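You operate a simulated robot arm through the tools that you are given. There is no shell and no other tool.

The job below is to be done with a simulated two-armed robot. You get a single attempt, and the scene is never put back.

Task
Take the tray of bobbins from the top of the pale green table and put it on the left shelf under the long bench. Turn the speed dial of the small panel to 900. Take the purple cone from the top of the pale green table and put it on the top of the power box. Turn the speed dial to 1000. Turn the tension knob with the orange dot on head four to 5. Turn the tension knob with the orange dot on head two to 1. Turn the tension knob with the orange dot on head one to 1. Take the grey backing roll from the end of the long table beside head one and leave it on the folding table in front of the white rest. Put the gold cone from the end of the long table beside head one on the ledge under the thread stand. Pull the bottom drawer open. The order is free. Set down upright: gold cone.

The check looks at the end state, three seconds after you hand in, the way a careful person would. Anything else that was tipped, shoved, dropped, spilled or broken makes it a failure.

Robot
Two 7-joint arms with two-finger parallel grippers on one trunk, on a base that moves. Base frame: it is fixed to the floor where the robot stands at the start and does not move with it; the origin is under the middle of the robot, x ahead of it, y to its left, z up; the surface under the hand at the start is at about z = 75. Readings come in cm, degrees, newtons and seconds.
The left shoulder is at the start at [7, 13.4, 130.3], the right one opposite. With the tool pointing down near the work surface each hand reaches from about 10 to 56 cm from the robot's upright axis, wherever it stands, measured 20 degrees to its own side. Places, roughly: bottom drawer [270, -20, 70]; folding table in front of the white rest (18x38 cm [54, -100, 68]; gold cone (7x6x13 cm) [70, 440, 90]; grey backing roll (7x7x15 cm) [40, 390, 90]; ledge under the thread stand (180x13 cm) [120, 232, 98]; left shelf under the long bench (23x50 cm) [218, -208, 32]; purple cone (7x6x13 cm) [40, 50, 80]; speed dial [50, 130, 150]; speed dial of the small panel [60, -10, 130]; tension knob with the orange dot on head four [70, 160, 140]; tension knob with the orange dot on head one [70, 310, 140]; tension knob with the orange dot on head two [70, 260, 140]; top of the power box (36x13 cm) [138, 142, 104]; tray of bobbins [50, 0, 75]. Payload 1.57 kg a hand.
The tool frame of a hand sits at the grasp point between the pads (the TCP): z along the fingers, y along the line on which they close. The tips reach 3 cm beyond it. Largest opening 8 cm; finger width 1.7, thickness 1.2; the body of the gripper, 4 by 8.2 cm, starts 8 cm behind the TCP.
Orientation is told as [roll, pitch, yaw] about the base's x, y, z axes, in that order, counted from this pose: with the fingers straight down and closing along the base's y, the tool's x points along the base's -x, its y along +y and its z along -z.

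Tools
- The arms move only by the tool move_arm. It takes "left_moves", "right_moves" or both (then of equal length, played together; a hand with none holds still); each is a list of rows, each a list of 3 entries, a list of its own where there are three numbers: the gripper command, from -1 (fully open) to 1 (shut), values between in proportion, then the shift along the tool's x, y, z in cm, then the turn, a rotation vector about the tool's x, y, z in degrees. In form: [[fingers, [dx, dy, dz], [rx, ry, rz]], ...]. A call has 1 to 20 rows; each row is the pose to reach, as a shift and turn from the pose commanded when the call began, along the tool's axes at that moment. A row lasts 0.2 s, in which the tool goes at most 5 cm and 8.6 degrees; a call with a longer step from one row to the next is refused whole, and so is a gripper value outside its range. A pose out of reach is approached as far as the arm can. The call stops where the force on the tool passes 40 N (or 10 N more than at its start, if that is more) or the arm is blocked; 0.2 s more then pass. Each finger travels about 15.3 cm/s and halts on what it meets, pressing with about 28 N; the grip force reading is that of the motor and also rises with nothing between the fingers. The clock runs only during rows and for 0.2 s after the last one: add rows that repeat a pose to give the fingers time. The reply holds the time, the measured pose of the TCP, the force on the tool along the base axes, the opening and the grip force, in the units named above and with some noise, with the torque about the TCP (base axes, N m) and any sound that the robot's microphone picked up.
- Cameras (640 x 400 px; columns grow to the right, rows downward): "scene" is now at [12.81, 1.59, 151.3]; the picture's right is [0.18, -0.98, 0.00], its down [-0.73, -0.13, -0.67] and it looks along [0.66, 0.12, -0.74] (base axes); focal length 258 px, centre (320, 200). "left" rides on the left gripper at [7.2, 0.7, -12.2] in its tool frame; the picture's right is [-0.09, 1.00, 0.00], its down [-0.84, -0.08, -0.54] and it looks along [-0.54, -0.05, 0.84] (tool axes); focal length 238 px, centre (320, 200). "right" rides on the right gripper at [7.2, -0.6, -12.2] in its tool frame; the picture's right is [0.09, 1.00, 0.00], its down [-0.84, 0.08, -0.54] and it looks along [-0.54, 0.05, 0.84] (tool axes); focal length 238 px, centre (320, 200). There is no depth. A picture from a camera that has moved, and an enlarged one, comes with that camera's place and axes in the base frame and with its lens.
- grab_frame(camera): a new picture of that camera. No time passes.
- slide_trunk(by): slides the trunk up (or, below 0, down) by that many cm; the arms and the scene camera ride with it, the base frame stays. It gives what a move gives, with no picture.
- steer(legs): drives the robot by 1 to 6 legs, each [ahead, left, turn to the left] in cm, cm and degrees, along the robot's own axes; the way and the turn of a leg run together, so that a leg with both is an arc; at most 150 cm and 180 degrees a leg. The arms and the cameras ride along, it lands a little off, and it stops where it bumps. It gives what a move gives.
- head_to(pan, tilt): turns the head with the scene camera to pan (to the left, within 86 degrees either way) and tilt (down, from -29 to 69), counted from straight ahead of the robot. It gives what a move gives.
- inspect(camera, box): a new picture of the part [left, top, right, bottom] of that camera's present view, enlarged. No time passes.
- close_job(): hands the job in; it is judged then, once.

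Places have to be worked out from the pictures, the camera data and where the tool is seen. Open the grippers and draw the arms clear of the work before you hand the job in, unless the task says otherwise.

The tools are called after "Emit:" by a JSON object that holds its "api" and its "payload". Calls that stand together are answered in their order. move_arm: Moves the arms, as the interface text tells. Its arguments: {"type":"object","properties":{"left_moves":{"type":"array","items":{"type":"array"}},"right_moves":{"type":"array","items":{"type":"array"}}},"required":[]} The other tools are called the same way: slide_trunk (by) moves the trunk up or down; steer (legs) drives the base; head_to (pan, tilt) turns the head that bears the scene camera; grab_frame (camera) takes a picture; inspect (camera, box) takes an enlarged picture of a part of a camera's view; close_job () hands the job in.

At the start:

```text
time: 0.0
left_tcp_pos: [33.55, 32.25, 115.02]
left_ee_rot: [0.0, 0.1, -0.1]
left_contact_force: [-1.4, -0.1, 0.0]
left_ft_torque: [-0.03, -0.02, 0.03]
left_finger_gap: 8.02
left_gripper_force: 0.1
right_tcp_pos: [43.91, -9.51, 100.03]
right_ee_rot: [0.0, -0.1, 0.0]
right_contact_force: [0.3, -0.4, -0.6]
right_ft_torque: [0.03, 0.0, -0.03]
right_finger_gap: 8.0
right_gripper_force: 0.1
trunk travel left (down, up): [-87.5, 6.5]
robot x, y, heading: [0.04, -0.25, 0.1]
head pan, tilt (commanded): [10.5, 47.9]
```

scene: 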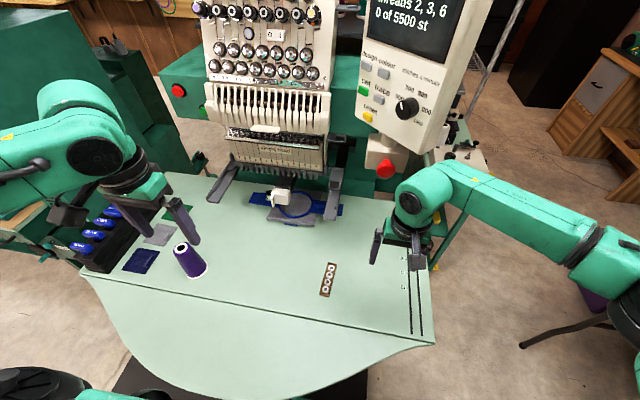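
right: 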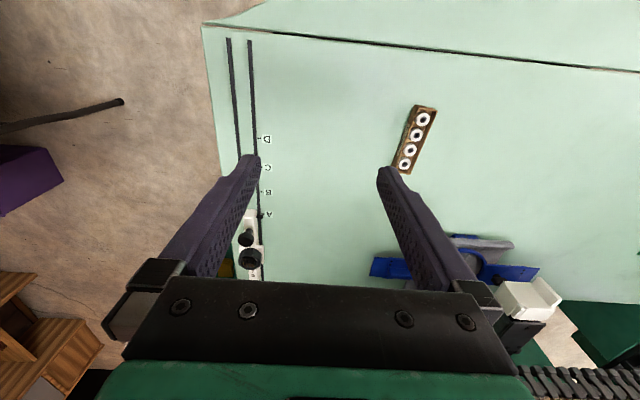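
left: 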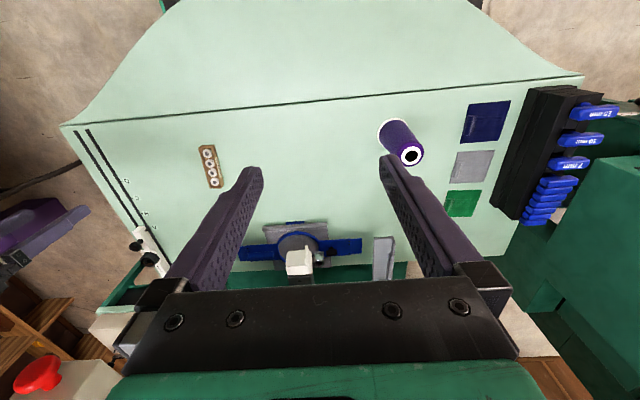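

I start by looking around the scene with the head to understand where everything is before moving anything.

Emit:
{"api": "head_to", "payload": {"pan": 0, "tilt": 15}}

```text
time: 1.0
left_tcp_pos: [33.57, 32.18, 115.0]
left_ee_rot: [0.0, -0.1, -0.1]
left_contact_force: [0.4, -0.4, 0.7]
left_ft_torque: [-0.03, 0.0, 0.0]
left_finger_gap: 8.0
left_gripper_force: 0.1
right_tcp_pos: [43.93, -9.47, 99.95]
right_ee_rot: [0.0, 0.0, 0.0]
right_contact_force: [-0.5, 0.3, -0.3]
right_ft_torque: [-0.01, 0.0, 0.0]
right_finger_gap: 7.99
right_gripper_force: 0.2
trunk travel left (down, up): [-87.5, 6.5]
robot x, y, heading: [0.17, 0.11, -0.0]
head pan, tilt (commanded): [0.0, 15.0]
```

The head is now level-ish; I take a picture ahead.

Emit:
{"api": "grab_frame", "payload": {"camera": "scene"}}

Emit:
{"api": "inspect", "payload": {"camera": "scene", "box": [320, 100, 480, 200]}}

```text
taken
camera scene: at [14.39, 0.16, 156.37], right [0.0, -1.0, 0.0], down [-0.26, 0.0, -0.97], along [0.97, 0.0, -0.26], focal length 258 px, centre (320, 200)
```

scene: 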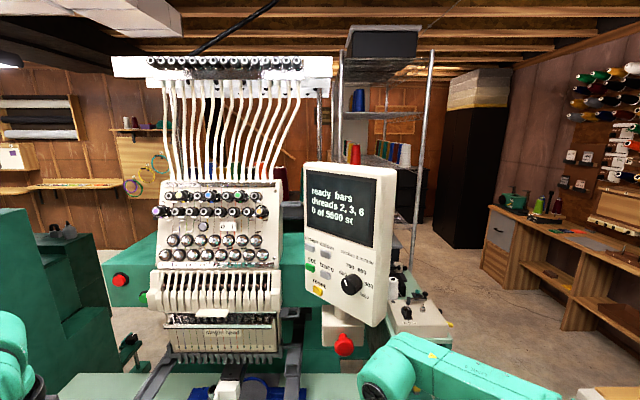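

```text
4.00 times, centred on (400, 150) of scene
camera zoom: at [14.39, 0.16, 156.37], right [0.0, -1.0, 0.0], down [-0.26, 0.0, -0.97], along [0.97, 0.0, -0.26], focal length 1032 px, centre (0, 400)
```

zoom: 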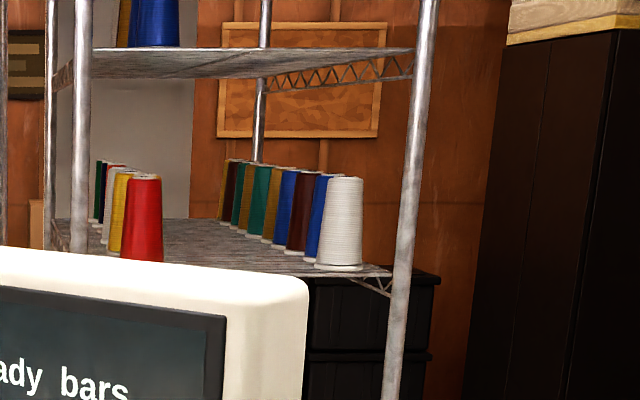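

I look at the small panel's dial closely and around the room to the left and right.

Emit:
{"api": "inspect", "payload": {"camera": "scene", "box": [296, 160, 400, 330]}}

Emit:
{"api": "inspect", "payload": {"camera": "scene", "box": [130, 180, 300, 290]}}

Emit:
{"api": "inspect", "payload": {"camera": "scene", "box": [420, 100, 640, 300]}}

```text
2.35 times, centred on (348, 245) of scene
camera zoom: at [14.39, 0.16, 156.37], right [0.0, -1.0, 0.0], down [-0.26, 0.0, -0.97], along [0.97, 0.0, -0.26], focal length 607 px, centre (254, 94)
```

zoom: 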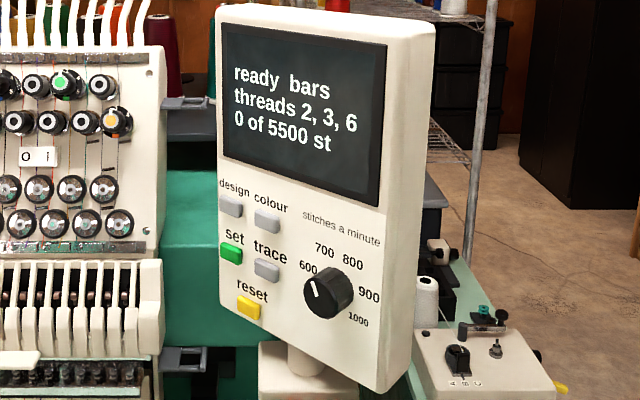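

```text
3.64 times, centred on (215, 235) of scene
camera zoom: at [14.39, 0.16, 156.37], right [0.0, -1.0, 0.0], down [-0.26, 0.0, -0.97], along [0.97, 0.0, -0.26], focal length 938 px, centre (702, 73)
```

zoom: 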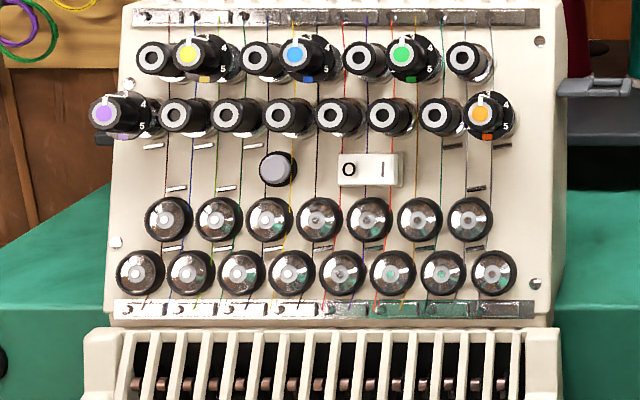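

```text
2.00 times, centred on (530, 200) of scene
camera zoom: at [14.39, 0.16, 156.37], right [0.0, -1.0, 0.0], down [-0.26, 0.0, -0.97], along [0.97, 0.0, -0.26], focal length 516 px, centre (-100, 200)
```

zoom: 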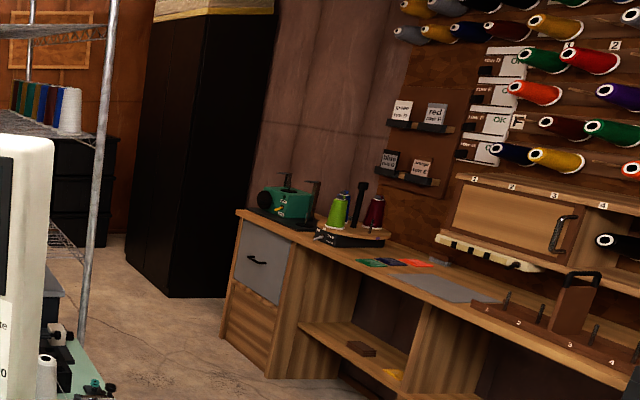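

Now I pan to the left to see the multi-head machine.

Emit:
{"api": "head_to", "payload": {"pan": 60, "tilt": 15}}

Emit:
{"api": "grab_frame", "payload": {"camera": "scene"}}

Emit:
{"api": "inspect", "payload": {"camera": "scene", "box": [320, 100, 640, 300]}}

Emit:
{"api": "inspect", "payload": {"camera": "scene", "box": [0, 100, 320, 300]}}

```text
time: 2.3
left_tcp_pos: [33.59, 32.06, 115.1]
left_ee_rot: [0.0, 0.0, 0.0]
left_contact_force: [0.1, 0.3, -0.5]
left_ft_torque: [0.04, 0.0, 0.0]
left_finger_gap: 8.02
left_gripper_force: 0.0
right_tcp_pos: [43.89, -9.67, 100.03]
right_ee_rot: [-0.1, 0.0, -0.1]
right_contact_force: [0.5, 0.0, -0.2]
right_ft_torque: [0.0, -0.01, 0.0]
right_finger_gap: 8.02
right_gripper_force: 0.1
trunk travel left (down, up): [-87.5, 6.5]
robot x, y, heading: [0.42, -0.01, 0.1]
head pan, tilt (commanded): [60.0, 15.0]
```

```text
taken
camera scene: at [9.73, 8.24, 156.38], right [0.87, -0.5, 0.0], down [-0.13, -0.22, -0.97], along [0.48, 0.84, -0.26], focal length 258 px, centre (320, 200)
```

scene: 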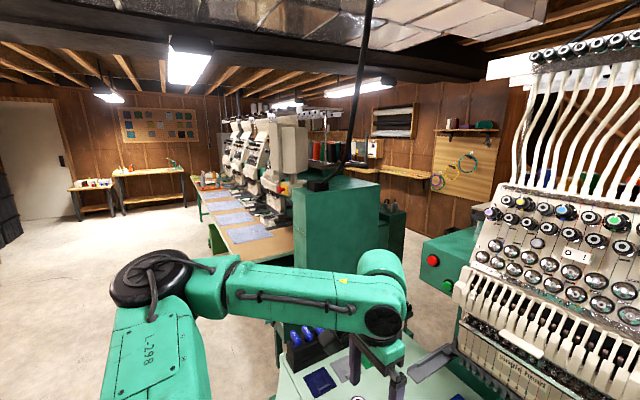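

```text
2.00 times, centred on (480, 200) of scene
camera zoom: at [9.73, 8.24, 156.38], right [0.87, -0.5, 0.0], down [-0.13, -0.22, -0.97], along [0.48, 0.84, -0.26], focal length 516 px, centre (0, 200)
```

zoom: 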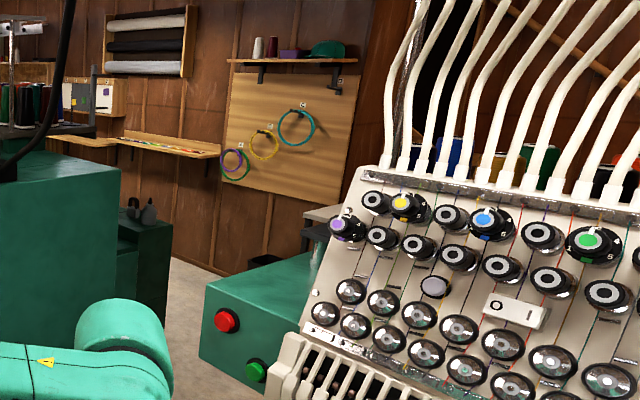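

```text
2.00 times, centred on (160, 200) of scene
camera zoom: at [9.73, 8.24, 156.38], right [0.87, -0.5, 0.0], down [-0.13, -0.22, -0.97], along [0.48, 0.84, -0.26], focal length 516 px, centre (640, 200)
```

zoom: 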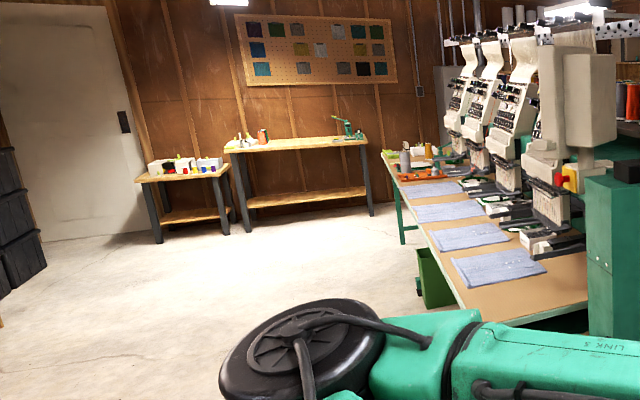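

Now to the right side.

Emit:
{"api": "head_to", "payload": {"pan": -60, "tilt": 20}}

Emit:
{"api": "grab_frame", "payload": {"camera": "scene"}}

Emit:
{"api": "inspect", "payload": {"camera": "scene", "box": [0, 80, 320, 280]}}

Emit:
{"api": "inspect", "payload": {"camera": "scene", "box": [320, 80, 640, 280]}}

Emit:
{"api": "inspect", "payload": {"camera": "scene", "box": [100, 200, 420, 400]}}

```text
time: 4.3
left_tcp_pos: [33.56, 32.07, 114.94]
left_ee_rot: [0.0, 0.0, 0.1]
left_contact_force: [0.3, 0.3, -0.1]
left_ft_torque: [0.02, 0.03, 0.01]
left_finger_gap: 7.98
left_gripper_force: 0.0
right_tcp_pos: [43.96, -9.58, 100.07]
right_ee_rot: [0.0, 0.1, -0.1]
right_contact_force: [-1.3, 0.1, 0.2]
right_ft_torque: [-0.03, -0.02, -0.02]
right_finger_gap: 7.98
right_gripper_force: 0.0
trunk travel left (down, up): [-87.5, 6.5]
robot x, y, heading: [0.34, -0.11, 0.2]
head pan, tilt (commanded): [-60.0, 20.0]
```

```text
taken
camera scene: at [9.71, -7.91, 155.56], right [-0.87, -0.5, 0.0], down [-0.17, 0.3, -0.94], along [0.47, -0.81, -0.34], focal length 258 px, centre (320, 200)
```

scene: 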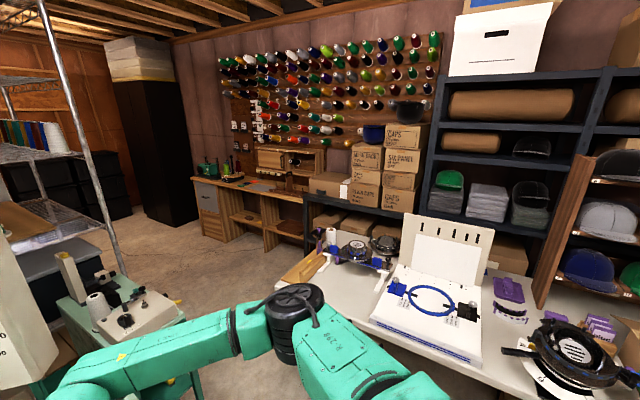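

```text
2.00 times, centred on (160, 180) of scene
camera zoom: at [9.71, -7.91, 155.56], right [-0.87, -0.5, 0.0], down [-0.17, 0.3, -0.94], along [0.47, -0.81, -0.34], focal length 516 px, centre (640, 240)
```

zoom: 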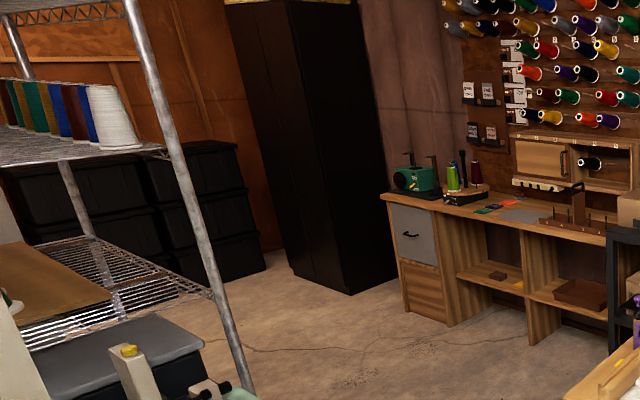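

```text
2.00 times, centred on (480, 180) of scene
camera zoom: at [9.71, -7.91, 155.56], right [-0.87, -0.5, 0.0], down [-0.17, 0.3, -0.94], along [0.47, -0.81, -0.34], focal length 516 px, centre (0, 240)
```

zoom: 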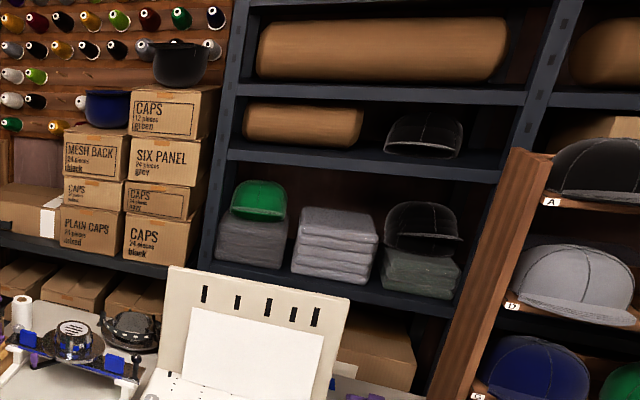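

```text
2.00 times, centred on (260, 300) of scene
camera zoom: at [9.71, -7.91, 155.56], right [-0.87, -0.5, 0.0], down [-0.17, 0.3, -0.94], along [0.47, -0.81, -0.34], focal length 516 px, centre (440, 0)
```

zoom: 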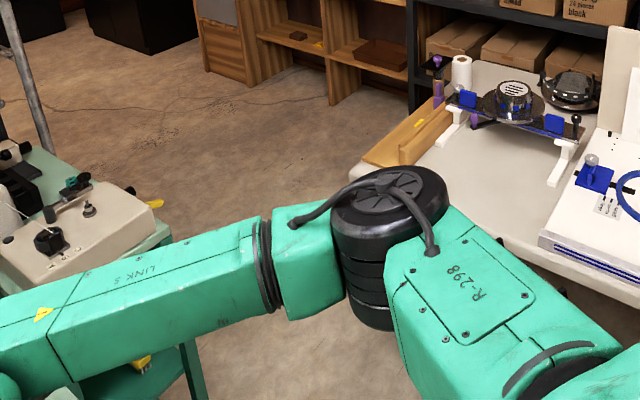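

I look further right, and at the left table area, to map the room.

Emit:
{"api": "head_to", "payload": {"pan": -86, "tilt": 35}}

Emit:
{"api": "grab_frame", "payload": {"camera": "scene"}}

Emit:
{"api": "head_to", "payload": {"pan": 86, "tilt": 30}}

Emit:
{"api": "grab_frame", "payload": {"camera": "scene"}}

Emit:
{"api": "inspect", "payload": {"camera": "scene", "box": [300, 40, 620, 240]}}

```text
time: 5.2
left_tcp_pos: [33.48, 32.18, 115.18]
left_ee_rot: [0.0, 0.0, 0.1]
left_contact_force: [0.0, 0.1, 0.2]
left_ft_torque: [0.03, -0.02, 0.03]
left_finger_gap: 8.03
left_gripper_force: 0.0
right_tcp_pos: [43.82, -9.55, 99.98]
right_ee_rot: [0.0, 0.0, -0.1]
right_contact_force: [-0.2, 0.1, 0.9]
right_ft_torque: [-0.01, -0.01, -0.01]
right_finger_gap: 8.0
right_gripper_force: 0.0
trunk travel left (down, up): [-87.5, 6.5]
robot x, y, heading: [-0.19, -0.09, 0.1]
head pan, tilt (commanded): [-85.9, 35.0]
```

```text
taken
camera scene: at [5.69, -8.62, 153.18], right [-1.0, -0.07, 0.0], down [-0.04, 0.57, -0.82], along [0.06, -0.82, -0.57], focal length 258 px, centre (320, 200)
```

scene: 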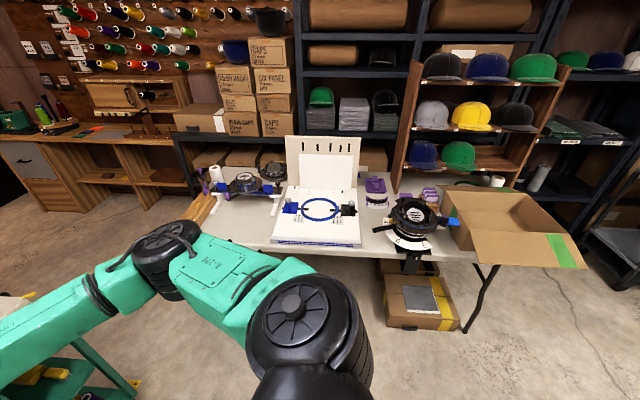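

```text
time: 7.8
left_tcp_pos: [33.57, 32.26, 114.96]
left_ee_rot: [0.0, 0.0, -0.1]
left_contact_force: [0.4, -0.6, 0.1]
left_ft_torque: [-0.01, 0.02, -0.01]
left_finger_gap: 8.0
left_gripper_force: 0.1
right_tcp_pos: [43.96, -9.51, 99.82]
right_ee_rot: [0.1, 0.0, -0.1]
right_contact_force: [0.6, 1.3, -0.9]
right_ft_torque: [0.01, -0.04, -0.04]
right_finger_gap: 8.0
right_gripper_force: 0.1
trunk travel left (down, up): [-87.5, 6.5]
robot x, y, heading: [-0.14, -0.14, -0.0]
head pan, tilt (commanded): [85.9, 30.0]
```

```text
taken
camera scene: at [5.7, 9.18, 153.96], right [1.0, -0.07, 0.0], down [-0.04, -0.5, -0.87], along [0.06, 0.86, -0.5], focal length 258 px, centre (320, 200)
```

scene: 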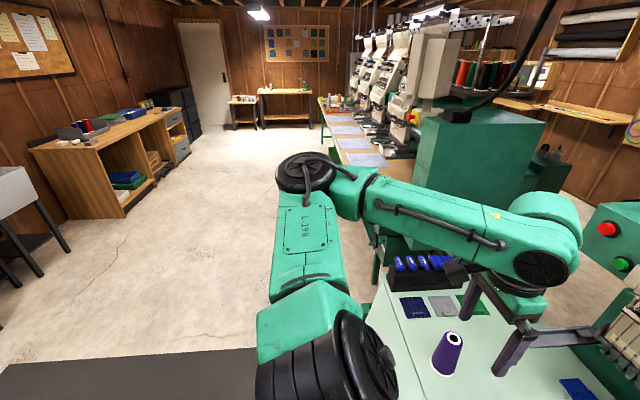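

```text
2.00 times, centred on (460, 140) of scene
camera zoom: at [5.7, 9.18, 153.96], right [1.0, -0.07, 0.0], down [-0.04, -0.5, -0.87], along [0.06, 0.86, -0.5], focal length 516 px, centre (40, 320)
```

zoom: 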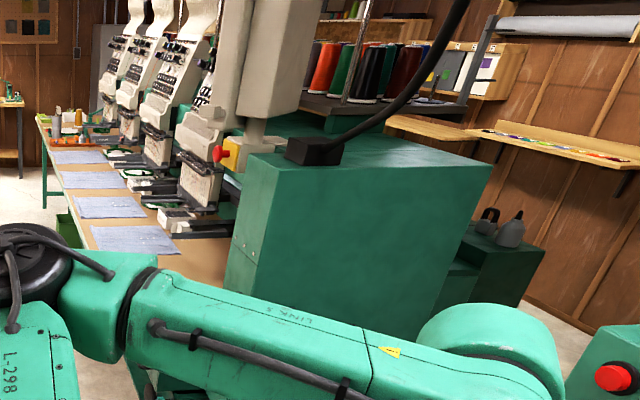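

The layout is becoming clear. I'll start with the small panel dial: turn the head back to it and zoom in.

Emit:
{"api": "head_to", "payload": {"pan": -7, "tilt": 35}}

Emit:
{"api": "grab_frame", "payload": {"camera": "scene"}}

Emit:
{"api": "inspect", "payload": {"camera": "scene", "box": [270, 80, 430, 180]}}

Emit:
{"api": "inspect", "payload": {"camera": "scene", "box": [300, 110, 380, 160]}}

```text
time: 9.5
left_tcp_pos: [33.62, 32.25, 115.04]
left_ee_rot: [0.0, 0.0, 0.0]
left_contact_force: [-0.3, 0.7, 0.5]
left_ft_torque: [0.0, -0.01, 0.01]
left_finger_gap: 8.0
left_gripper_force: 0.0
right_tcp_pos: [43.89, -9.55, 100.02]
right_ee_rot: [0.0, 0.0, -0.1]
right_contact_force: [0.5, -0.3, -0.7]
right_ft_torque: [-0.04, -0.02, 0.01]
right_finger_gap: 8.02
right_gripper_force: 0.2
trunk travel left (down, up): [-87.5, 6.5]
robot x, y, heading: [0.09, 0.19, 0.0]
head pan, tilt (commanded): [-7.0, 35.0]
```

```text
taken
camera scene: at [13.79, -0.91, 153.18], right [-0.12, -0.99, 0.0], down [-0.57, 0.07, -0.82], along [0.81, -0.1, -0.57], focal length 258 px, centre (320, 200)
```

scene: 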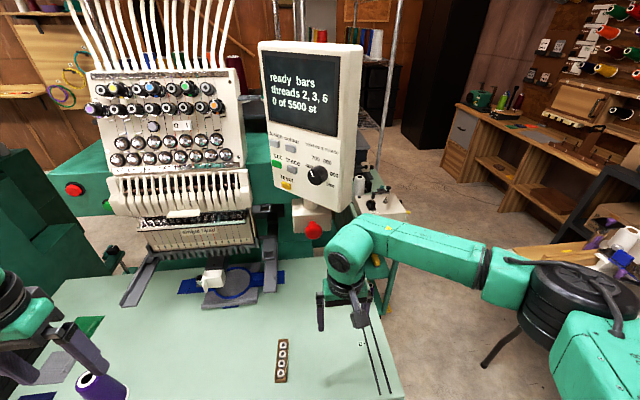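

```text
4.00 times, centred on (350, 130) of scene
camera zoom: at [13.79, -0.91, 153.18], right [-0.12, -0.99, 0.0], down [-0.57, 0.07, -0.82], along [0.81, -0.1, -0.57], focal length 1032 px, centre (200, 480)
```

zoom: 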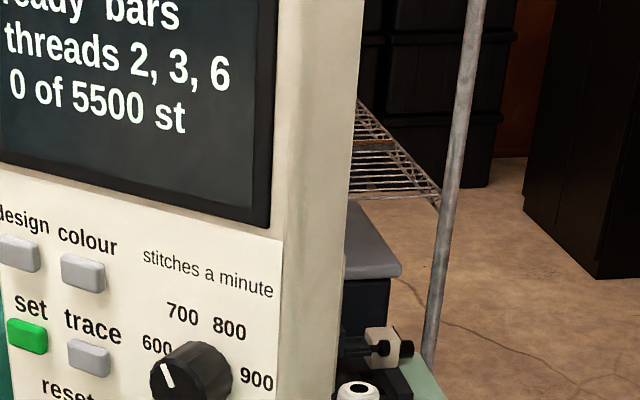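

```text
8.00 times, centred on (340, 135) of scene
camera zoom: at [13.79, -0.91, 153.18], right [-0.12, -0.99, 0.0], down [-0.57, 0.07, -0.82], along [0.81, -0.1, -0.57], focal length 2064 px, centre (160, 720)
```

zoom: 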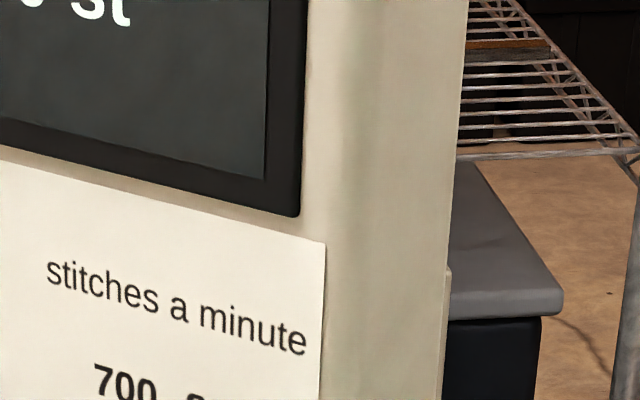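

Zooming on the dial itself at about (318,175).

Emit:
{"api": "inspect", "payload": {"camera": "scene", "box": [280, 145, 360, 195]}}

Emit:
{"api": "grab_frame", "payload": {"camera": "right"}}

```text
8.00 times, centred on (320, 170) of scene
camera zoom: at [13.79, -0.91, 153.18], right [-0.12, -0.99, 0.0], down [-0.57, 0.07, -0.82], along [0.81, -0.1, -0.57], focal length 2064 px, centre (320, 440)
```

zoom: 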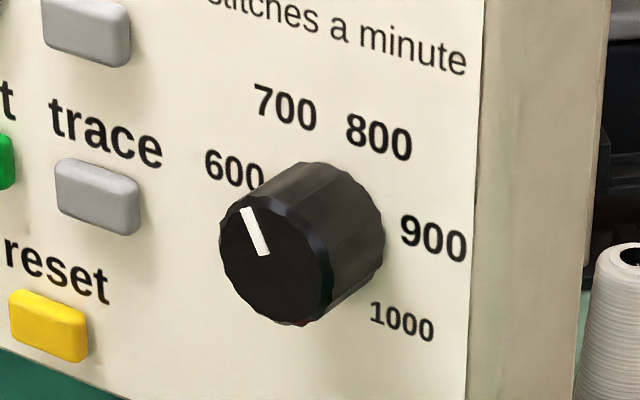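

```text
taken
camera right: at [36.79, -10.2, 112.26], right [-0.09, 1.0, 0.0], down [0.84, 0.08, 0.54], along [0.54, 0.05, -0.84], focal length 238 px, centre (320, 200)
```

right: 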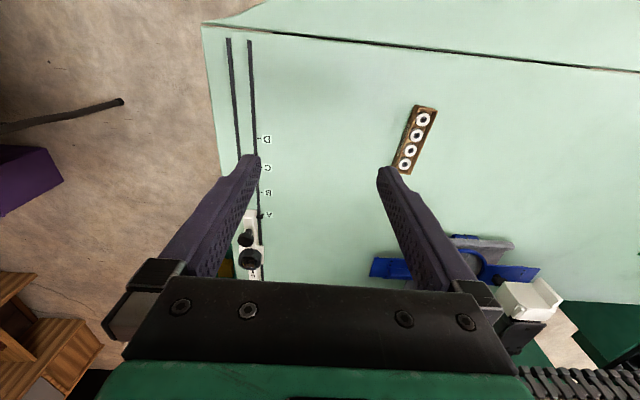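

The dial's pointer currently stands near 600, and the panel is turned a bit toward +y. I'll raise and turn the right hand to point forward (pitch −90) so its camera can see the dial head-on.

Emit:
{"api": "move_arm", "payload": {"right_moves": [[0, [0.7, 0, -1.7], [0, -7.5, 0]], [0, [1.3, 0, -3.3], [0, -15, 0]], [0, [2, 0, -5], [0, -22.5, 0]], [0, [2.7, 0, -6.7], [0, -30, 0]], [0, [3.3, 0, -8.3], [0, -37.5, 0]], [0, [4, 0, -10], [0, -45, 0]], [0, [4.7, 0, -11.7], [0, -52.5, 0]], [0, [5.3, 0, -13.3], [0, -60, 0]], [0, [6, 0, -15], [0, -67.5, 0]], [0, [6.7, 0, -16.7], [0, -75, 0]], [0, [7.3, 0, -18.3], [0, -82.5, 0]], [0, [8, 0, -20], [0, -90, 0]], [0, [8, 0, -20], [0, -90, 0]]]}}

Emit:
{"api": "grab_frame", "payload": {"camera": "right"}}

Emit:
{"api": "grab_frame", "payload": {"camera": "scene"}}

```text
time: 12.3
left_tcp_pos: [33.13, 32.6, 115.11]
left_ee_rot: [-0.3, -0.3, -0.1]
left_contact_force: [-1.0, 0.1, 0.0]
left_ft_torque: [-0.01, -0.1, -0.02]
left_finger_gap: 8.0
left_gripper_force: 0.1
right_tcp_pos: [36.19, -7.46, 121.13]
right_ee_rot: [112.0, -83.7, -115.4]
right_contact_force: [-0.3, 0.4, -0.3]
right_ft_torque: [0.0, 0.0, -0.06]
right_finger_gap: 4.01
right_gripper_force: 0.0
right hand out of reach, approached as far as the arm can: row 7, 8, 9, 10, 11, 12, 13
trunk travel left (down, up): [-87.5, 6.5]
robot x, y, heading: [-0.04, -0.2, -0.0]
head pan, tilt (commanded): [-7.0, 35.0]
```

```text
taken
camera right: at [24.4, -6.65, 113.41], right [0.06, 1.0, 0.01], down [-0.58, 0.03, 0.82], along [0.82, -0.05, 0.58], focal length 238 px, centre (320, 200)
```

right: 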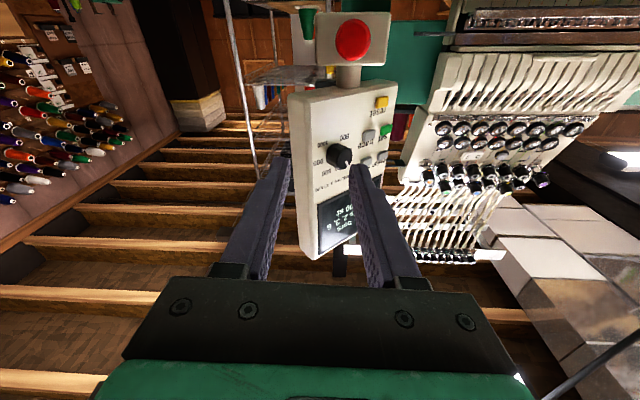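

```text
taken
camera scene: at [13.13, -0.42, 153.25], right [-0.12, -0.99, 0.0], down [-0.57, 0.07, -0.82], along [0.82, -0.1, -0.57], focal length 258 px, centre (320, 200)
```

scene: 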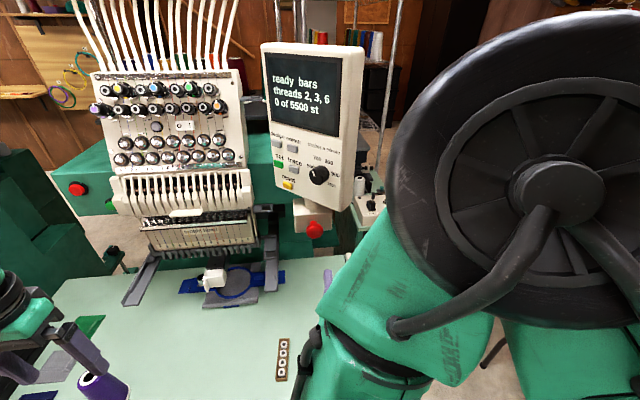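

The dial sits at about [57, −5.7, 128.4]. I zoom with the wrist camera to get the panel's orientation and dial marks.

Emit:
{"api": "inspect", "payload": {"camera": "right", "box": [280, 70, 424, 160]}}

Emit:
{"api": "inspect", "payload": {"camera": "right", "box": [280, 120, 400, 270]}}

Emit:
{"api": "inspect", "payload": {"camera": "scene", "box": [256, 35, 376, 235]}}

```text
4.44 times, centred on (352, 115) of right
camera zoom: at [24.4, -6.65, 113.41], right [0.06, 1.0, 0.01], down [-0.58, 0.03, 0.82], along [0.82, -0.05, 0.58], focal length 1059 px, centre (178, 578)
```

zoom: 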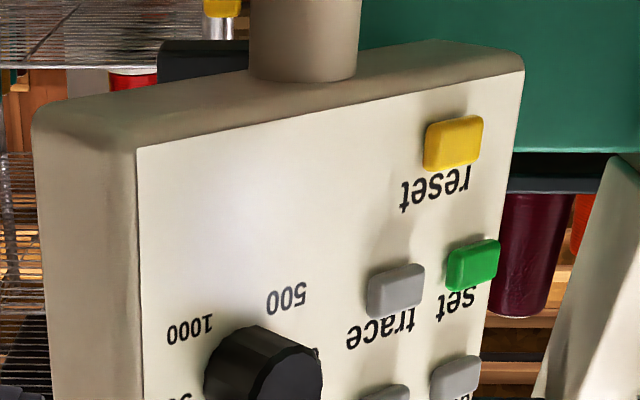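

```text
2.67 times, centred on (340, 195) of right
camera zoom: at [24.4, -6.65, 113.41], right [0.06, 1.0, 0.01], down [-0.58, 0.03, 0.82], along [0.82, -0.05, 0.58], focal length 636 px, centre (267, 213)
```

zoom: 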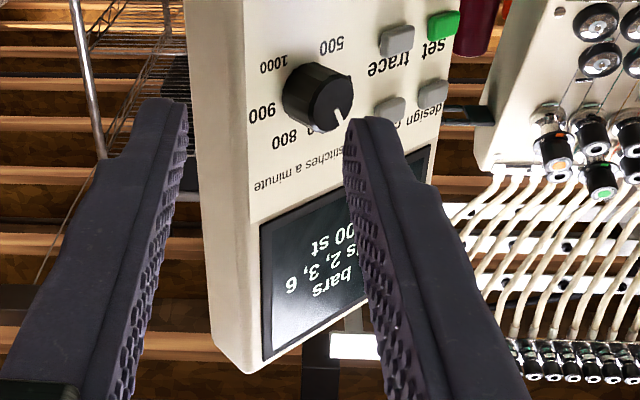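

```text
2.00 times, centred on (316, 135) of scene
camera zoom: at [13.13, -0.42, 153.25], right [-0.12, -0.99, 0.0], down [-0.57, 0.07, -0.82], along [0.82, -0.1, -0.57], focal length 516 px, centre (328, 330)
```

zoom: 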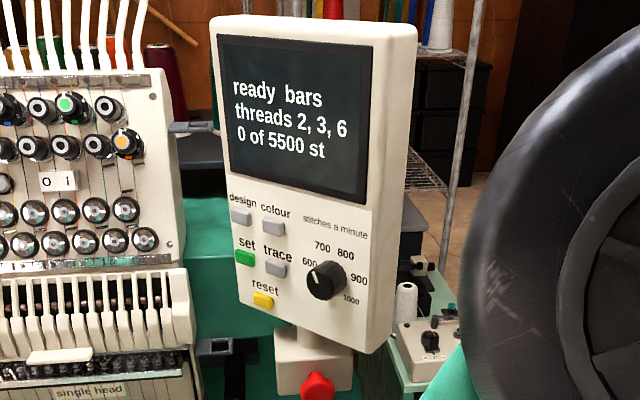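

The dial axis meets the panel at about [57.9, −6.7, 128.7] and the panel faces −x/+y at roughly 40°, so the left arm suits it better. I'll put the right arm back to its start pose and then back the robot up a little to give the arms room.

Emit:
{"api": "move_arm", "payload": {"right_moves": [[0, [1.6, 0, 0.3], [0, 7.5, 0]], [0, [3.2, 0, 0.6], [0, 15, 0]], [0, [4.8, 0, 0.9], [0, 22.5, 0]], [0, [6.4, 0, 1.2], [0, 30, 0]], [0, [8, 0, 1.5], [0, 37.5, 0]], [0, [9.6, 0, 1.8], [0, 45, 0]], [0, [11.2, 0, 2.1], [0, 52.5, 0]], [0, [12.8, 0, 2.4], [0, 60, 0]], [0, [14.4, 0, 2.7], [0, 67.5, 0]], [0, [16, 0, 3], [0, 75, 0]], [0, [17, 0, 3], [0, 82.5, 0]], [0, [18, 0, 3], [0, 90, 0]], [0, [18, 0, 3], [0, 90, 0]]]}}

```text
time: 15.1
left_tcp_pos: [33.57, 32.25, 115.06]
left_ee_rot: [0.0, 0.0, 0.1]
left_contact_force: [0.2, -0.2, 0.6]
left_ft_torque: [0.02, 0.05, 0.0]
left_finger_gap: 7.98
left_gripper_force: 0.0
right_tcp_pos: [38.18, -7.44, 101.07]
right_ee_rot: [0.1, 0.1, -0.1]
right_contact_force: [-0.5, -0.2, 0.6]
right_ft_torque: [0.01, 0.01, -0.02]
right_finger_gap: 3.99
right_gripper_force: 0.1
right hand out of reach, approached as far as the arm can: row 1, 2, 3
trunk travel left (down, up): [-87.5, 6.5]
robot x, y, heading: [0.06, -0.08, -0.0]
head pan, tilt (commanded): [-7.0, 35.0]
```

Right hand is back pointing down. Now I back the robot up 15 cm.

Emit:
{"api": "steer", "payload": {"legs": [[-15, 0, 0]]}}

Emit:
{"api": "grab_frame", "payload": {"camera": "scene"}}

```text
time: 16.4
left_tcp_pos: [18.82, 32.21, 114.99]
left_ee_rot: [0.1, 0.2, 0.1]
left_contact_force: [0.7, 0.4, 0.1]
left_ft_torque: [0.0, 0.02, 0.0]
left_finger_gap: 8.03
left_gripper_force: 0.1
right_tcp_pos: [23.26, -7.4, 101.02]
right_ee_rot: [0.1, 0.1, -0.2]
right_contact_force: [0.1, -0.7, -0.4]
right_ft_torque: [-0.01, 0.04, -0.03]
right_finger_gap: 4.02
right_gripper_force: 0.1
trunk travel left (down, up): [-87.5, 6.5]
robot x, y, heading: [-15.34, 0.04, -0.1]
head pan, tilt (commanded): [-7.0, 35.0]
```

```text
taken
camera scene: at [-0.96, -0.91, 153.14], right [-0.12, -0.99, 0.0], down [-0.57, 0.07, -0.82], along [0.81, -0.1, -0.58], focal length 258 px, centre (320, 200)
```

scene: 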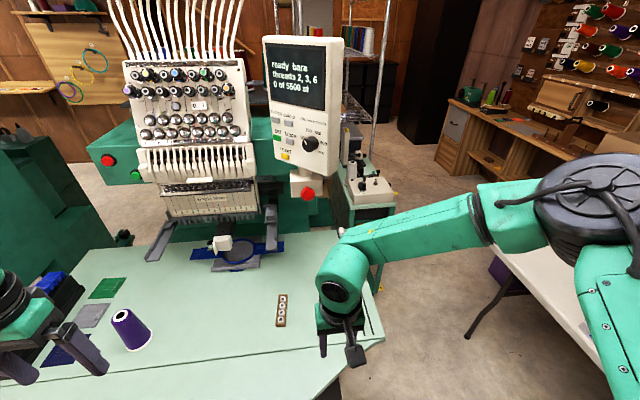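

Now the left arm goes first to [38, 15, 125] while turning its fingers forward (pitch −90).

Emit:
{"api": "move_arm", "payload": {"left_moves": [[-0.3, [-1.6, -1.43, -0.83], [0, -7.5, 0]], [-0.3, [-3.2, -2.87, -1.67], [0, -15, 0]], [-0.3, [-4.8, -4.3, -2.5], [0, -22.5, 0]], [-0.3, [-6.4, -5.73, -3.33], [0, -30, 0]], [-0.3, [-8, -7.17, -4.17], [0, -37.5, 0]], [-0.3, [-9.6, -8.6, -5], [0, -45, 0]], [-0.3, [-11.2, -10.03, -5.83], [0, -52.5, 0]], [-0.3, [-12.8, -11.47, -6.67], [0, -60, 0]], [-0.3, [-14.4, -12.9, -7.5], [0, -67.5, 0]], [-0.3, [-16, -14.33, -8.33], [0, -75, 0]], [-0.3, [-17.6, -15.77, -9.17], [0, -82.5, 0]], [-0.3, [-19.2, -17.2, -10], [0, -90, 0]], [-0.3, [-19.2, -17.2, -10], [0, -90, 0]]]}}

Emit:
{"api": "grab_frame", "payload": {"camera": "left"}}

Emit:
{"api": "grab_frame", "payload": {"camera": "scene"}}

```text
time: 19.2
left_tcp_pos: [37.68, 14.93, 124.93]
left_ee_rot: [177.1, -89.8, -177.2]
left_contact_force: [0.1, -0.5, -0.4]
left_ft_torque: [0.0, 0.03, -0.01]
left_finger_gap: 5.2
left_gripper_force: 0.1
left hand out of reach, approached as far as the arm can: row 2, 3, 4, 5, 6, 7, 8, 9
right_tcp_pos: [22.94, -7.48, 101.05]
right_ee_rot: [-0.1, -0.1, -0.1]
right_contact_force: [-0.1, -0.4, -0.3]
right_ft_torque: [-0.01, -0.03, -0.01]
right_finger_gap: 3.97
right_gripper_force: 0.0
trunk travel left (down, up): [-87.5, 6.5]
robot x, y, heading: [-14.91, 0.13, 0.1]
head pan, tilt (commanded): [-7.0, 35.0]
```

```text
taken
camera left: at [25.62, 15.54, 117.61], right [0.0, 1.0, 0.09], down [-0.54, -0.08, 0.84], along [0.84, -0.05, 0.54], focal length 238 px, centre (320, 200)
```

left: 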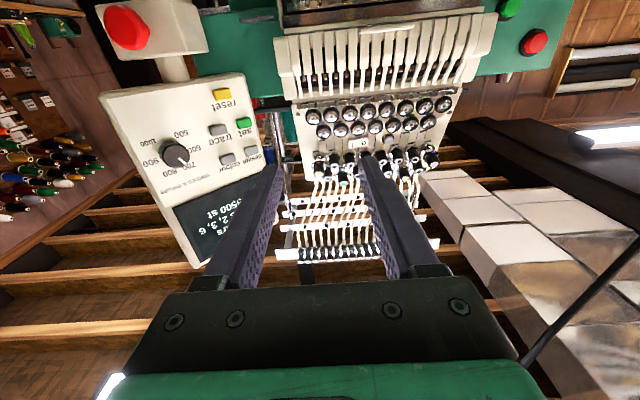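

```text
taken
camera scene: at [-1.43, -0.97, 153.19], right [-0.12, -0.99, 0.0], down [-0.57, 0.07, -0.82], along [0.81, -0.1, -0.57], focal length 258 px, centre (320, 200)
```

scene: 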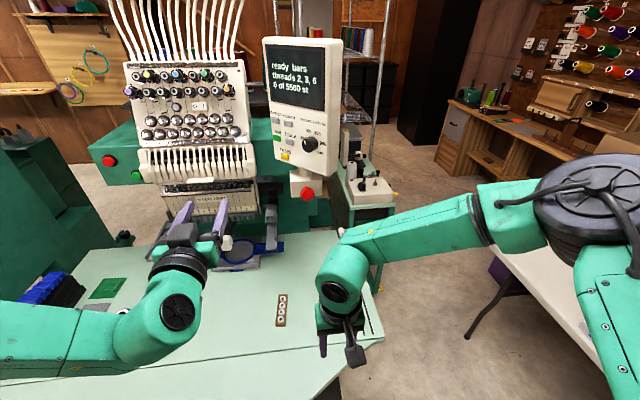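

The left wrist camera now looks almost squarely at the panel. I zoom in to read the dial's marks and pointer.

Emit:
{"api": "inspect", "payload": {"camera": "left", "box": [120, 80, 280, 220]}}

Emit:
{"api": "inspect", "payload": {"camera": "left", "box": [130, 115, 218, 205]}}

```text
2.86 times, centred on (200, 150) of left
camera zoom: at [25.62, 15.54, 117.61], right [0.0, 1.0, 0.09], down [-0.54, -0.08, 0.84], along [0.84, -0.05, 0.54], focal length 681 px, centre (663, 343)
```

zoom: 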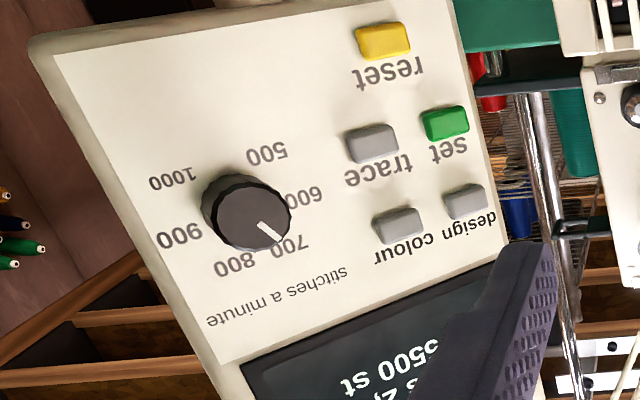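

```text
4.44 times, centred on (174, 160) of left
camera zoom: at [25.62, 15.54, 117.61], right [0.0, 1.0, 0.09], down [-0.54, -0.08, 0.84], along [0.84, -0.05, 0.54], focal length 1059 px, centre (969, 378)
```

zoom: 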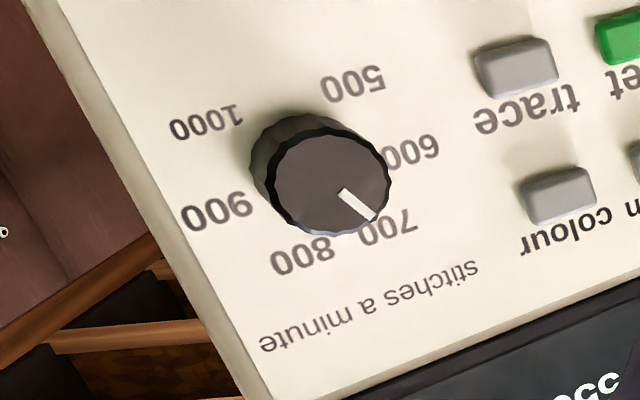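

The pointer is at 700, so 900 is about 108° clockwise. The panel yaw is about 43° and the dial axis at [58.1, −6.9, 128.6]; I bring the left hand in line at 10 cm in front of the panel.

Emit:
{"api": "move_arm", "payload": {"left_moves": [[-0.3, [-0.45, -1.88, 1.64], [5.4, 0, 0]], [-0.3, [-0.9, -3.75, 3.28], [10.8, 0, 0]], [-0.3, [-1.35, -5.63, 4.91], [16.1, 0, 0]], [-0.3, [-1.8, -7.5, 6.55], [21.5, 0, 0]], [-0.3, [-2.25, -9.38, 8.19], [26.9, 0, 0]], [-0.3, [-2.7, -11.25, 9.83], [32.3, 0, 0]], [-0.3, [-3.15, -13.1, 11.46], [37.6, 0, 0]], [-0.3, [-3.6, -15, 13.1], [43, 0, 0]], [-0.3, [-3.6, -15, 13.1], [43, 0, 0]]]}}

Emit:
{"api": "grab_frame", "payload": {"camera": "left"}}

Emit:
{"api": "grab_frame", "payload": {"camera": "scene"}}

```text
time: 21.2
left_tcp_pos: [44.88, -2.64, 130.06]
left_ee_rot: [42.9, -89.8, -85.6]
left_contact_force: [-0.3, -0.2, -1.0]
left_ft_torque: [0.0, 0.02, -0.02]
left_finger_gap: 5.19
left_gripper_force: 0.0
left hand out of reach, approached as far as the arm can: row 7, 8, 9
right_tcp_pos: [22.97, -7.32, 101.0]
right_ee_rot: [0.0, 0.0, -0.1]
right_contact_force: [0.4, -0.3, 0.5]
right_ft_torque: [0.02, -0.01, 0.04]
right_finger_gap: 4.01
right_gripper_force: 0.0
trunk travel left (down, up): [-87.5, 6.5]
robot x, y, heading: [-15.16, 0.08, -0.1]
head pan, tilt (commanded): [-7.0, 35.0]
```

```text
taken
camera left: at [36.36, 6.16, 122.93], right [0.67, 0.73, 0.09], down [-0.45, 0.31, 0.84], along [0.59, -0.61, 0.54], focal length 238 px, centre (320, 200)
```

left: 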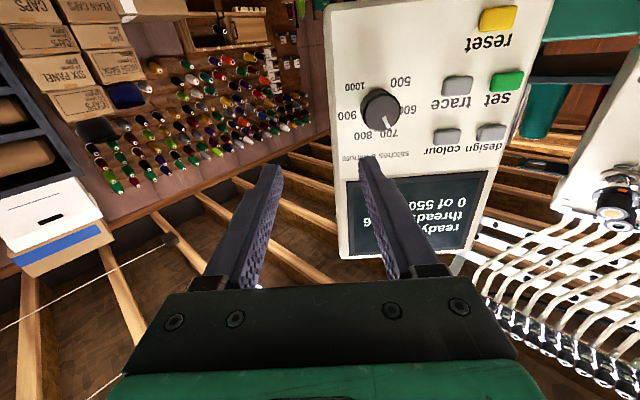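

```text
taken
camera scene: at [-1.34, -0.87, 153.18], right [-0.12, -0.99, 0.0], down [-0.57, 0.07, -0.82], along [0.81, -0.1, -0.57], focal length 258 px, centre (320, 200)
```

scene: 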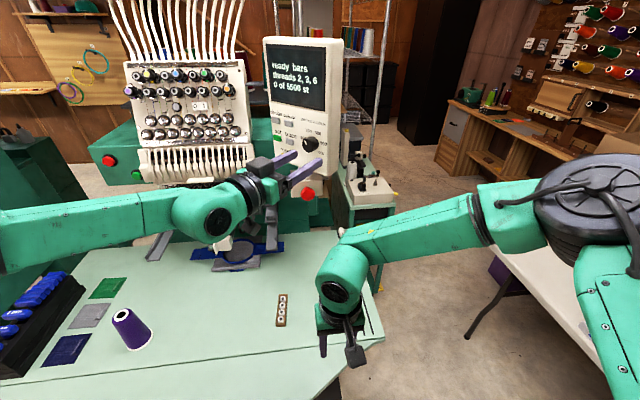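

The left arm could not quite get there with this elbow posture. I look left to see how the arm is configured.

Emit:
{"api": "head_to", "payload": {"pan": 55, "tilt": 45}}

Emit:
{"api": "grab_frame", "payload": {"camera": "scene"}}

```text
time: 22.6
left_tcp_pos: [44.78, -2.6, 130.01]
left_ee_rot: [43.1, -90.0, -85.6]
left_contact_force: [0.2, -0.2, 0.2]
left_ft_torque: [0.01, 0.02, 0.01]
left_finger_gap: 5.19
left_gripper_force: 0.0
right_tcp_pos: [22.95, -7.36, 101.12]
right_ee_rot: [0.0, 0.0, -0.1]
right_contact_force: [0.3, 0.9, -0.5]
right_ft_torque: [0.01, 0.01, -0.02]
right_finger_gap: 4.0
right_gripper_force: 0.1
trunk travel left (down, up): [-87.5, 6.5]
robot x, y, heading: [-15.07, 0.25, 0.2]
head pan, tilt (commanded): [55.0, 45.0]
```

```text
taken
camera scene: at [-5.38, 6.82, 151.7], right [0.82, -0.57, 0.0], down [-0.41, -0.58, -0.71], along [0.41, 0.58, -0.71], focal length 258 px, centre (320, 200)
```

scene: 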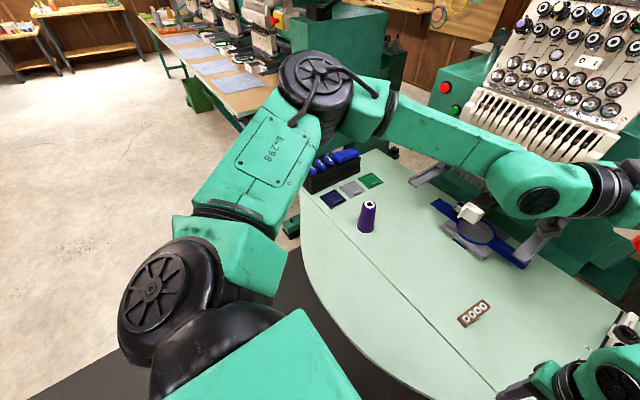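

The arm posture is too folded for a −43° hand yaw from here; it's better to put the robot squarely in front of the panel. First I retract the left hand a bit and straighten its yaw.

Emit:
{"api": "move_arm", "payload": {"left_moves": [[-0.3, [0, 0, -2], [-5.4, 0, 0]], [-0.3, [0, 0, -4], [-10.8, 0, 0]], [-0.3, [0, 0, -6], [-16.1, 0, 0]], [-0.3, [0, 0, -8], [-21.5, 0, 0]], [-0.3, [0, 0, -10], [-26.9, 0, 0]], [-0.3, [0, 0, -12], [-32.3, 0, 0]], [-0.3, [0, 0, -14], [-37.6, 0, 0]], [-0.3, [0, 0, -14], [-43, 0, 0]], [-0.3, [0, 0, -14], [-43, 0, 0]]]}}

Emit:
{"api": "steer", "payload": {"legs": [[0, 33, 0], [6, 0, 0], [0, 0, -38]]}}

Emit:
{"api": "head_to", "payload": {"pan": 0, "tilt": 30}}

Emit:
{"api": "grab_frame", "payload": {"camera": "scene"}}

Emit:
{"api": "grab_frame", "payload": {"camera": "left"}}

```text
time: 24.6
left_tcp_pos: [34.58, 6.96, 129.88]
left_ee_rot: [-9.2, -89.9, 9.4]
left_contact_force: [0.9, -0.8, 0.9]
left_ft_torque: [0.0, 0.03, -0.01]
left_finger_gap: 5.21
left_gripper_force: 0.1
right_tcp_pos: [23.06, -7.46, 101.03]
right_ee_rot: [0.0, 0.0, -0.1]
right_contact_force: [0.0, -0.1, 0.5]
right_ft_torque: [0.03, 0.03, 0.0]
right_finger_gap: 3.98
right_gripper_force: 0.1
trunk travel left (down, up): [-87.5, 6.5]
robot x, y, heading: [-15.34, 0.2, 0.2]
head pan, tilt (commanded): [55.0, 45.0]
```

```text
time: 29.1
left_tcp_pos: [34.35, 8.55, 129.87]
left_ee_rot: [-95.9, -90.0, 58.3]
left_contact_force: [0.0, 0.5, 0.2]
left_ft_torque: [0.02, -0.03, -0.02]
left_finger_gap: 5.2
left_gripper_force: 0.2
right_tcp_pos: [16.66, 4.4, 101.03]
right_ee_rot: [0.1, 0.0, -37.6]
right_contact_force: [0.7, 0.1, -0.6]
right_ft_torque: [-0.02, 0.03, 0.0]
right_finger_gap: 3.99
right_gripper_force: 0.1
trunk travel left (down, up): [-87.5, 6.5]
robot x, y, heading: [-9.27, 33.29, -37.8]
head pan, tilt (commanded): [55.0, 45.0]
```

```text
time: 30.4
left_tcp_pos: [34.34, 8.53, 129.87]
left_ee_rot: [-62.7, -90.0, 25.0]
left_contact_force: [1.0, 0.2, -0.8]
left_ft_torque: [-0.04, 0.03, 0.02]
left_finger_gap: 5.21
left_gripper_force: 0.1
right_tcp_pos: [16.55, 4.29, 100.91]
right_ee_rot: [0.0, 0.0, -37.7]
right_contact_force: [-0.1, 0.1, -0.6]
right_ft_torque: [-0.01, 0.01, 0.0]
right_finger_gap: 4.0
right_gripper_force: 0.1
trunk travel left (down, up): [-87.5, 6.5]
robot x, y, heading: [-9.05, 33.21, -37.5]
head pan, tilt (commanded): [0.0, 30.0]
```

```text
taken
camera scene: at [2.09, 24.94, 153.95], right [-0.61, -0.79, 0.0], down [-0.4, 0.31, -0.87], along [0.69, -0.53, -0.5], focal length 258 px, centre (320, 200)
```

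scene: 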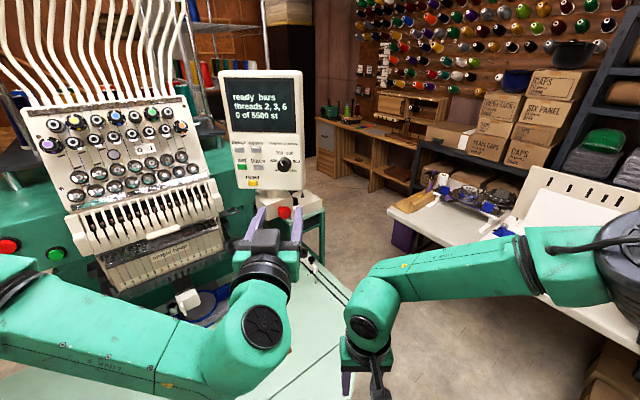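

```text
taken
camera left: at [25.24, 16.47, 122.58], right [0.61, 0.79, 0.09], down [-0.48, 0.27, 0.84], along [0.64, -0.55, 0.54], focal length 238 px, centre (320, 200)
```

left: 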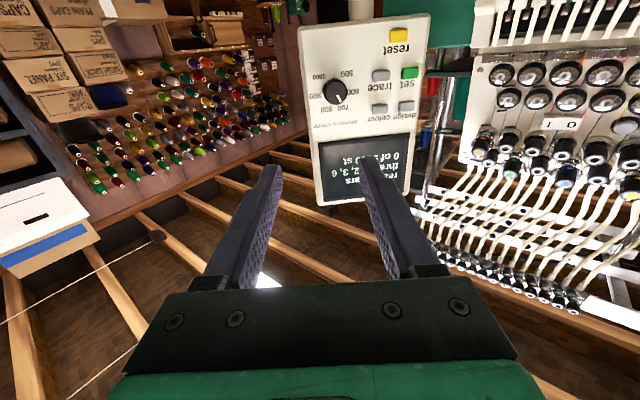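

Now the panel is nearly straight ahead of the left hand. I zoom to re-measure the dial from here.

Emit:
{"api": "inspect", "payload": {"camera": "left", "box": [295, 55, 383, 125]}}

Emit:
{"api": "inspect", "payload": {"camera": "scene", "box": [216, 60, 312, 200]}}

```text
5.71 times, centred on (339, 90) of left
camera zoom: at [25.24, 16.47, 122.58], right [0.61, 0.79, 0.09], down [-0.48, 0.27, 0.84], along [0.64, -0.55, 0.54], focal length 1362 px, centre (211, 829)
```

zoom: 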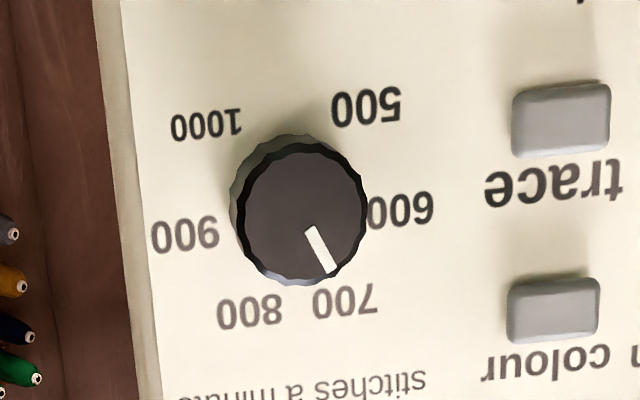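

```text
2.86 times, centred on (264, 130) of scene
camera zoom: at [2.09, 24.94, 153.95], right [-0.61, -0.79, 0.0], down [-0.4, 0.31, -0.87], along [0.69, -0.53, -0.5], focal length 737 px, centre (480, 400)
```

zoom: 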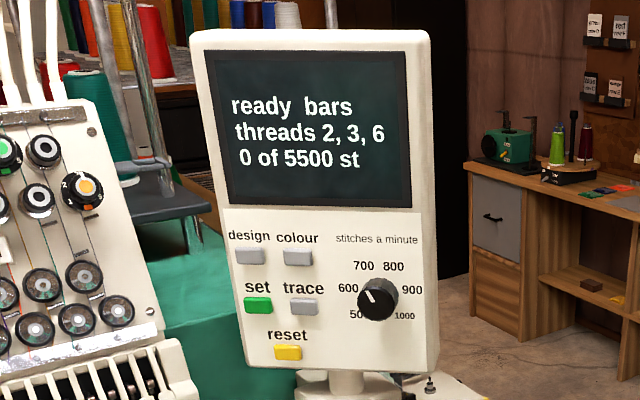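

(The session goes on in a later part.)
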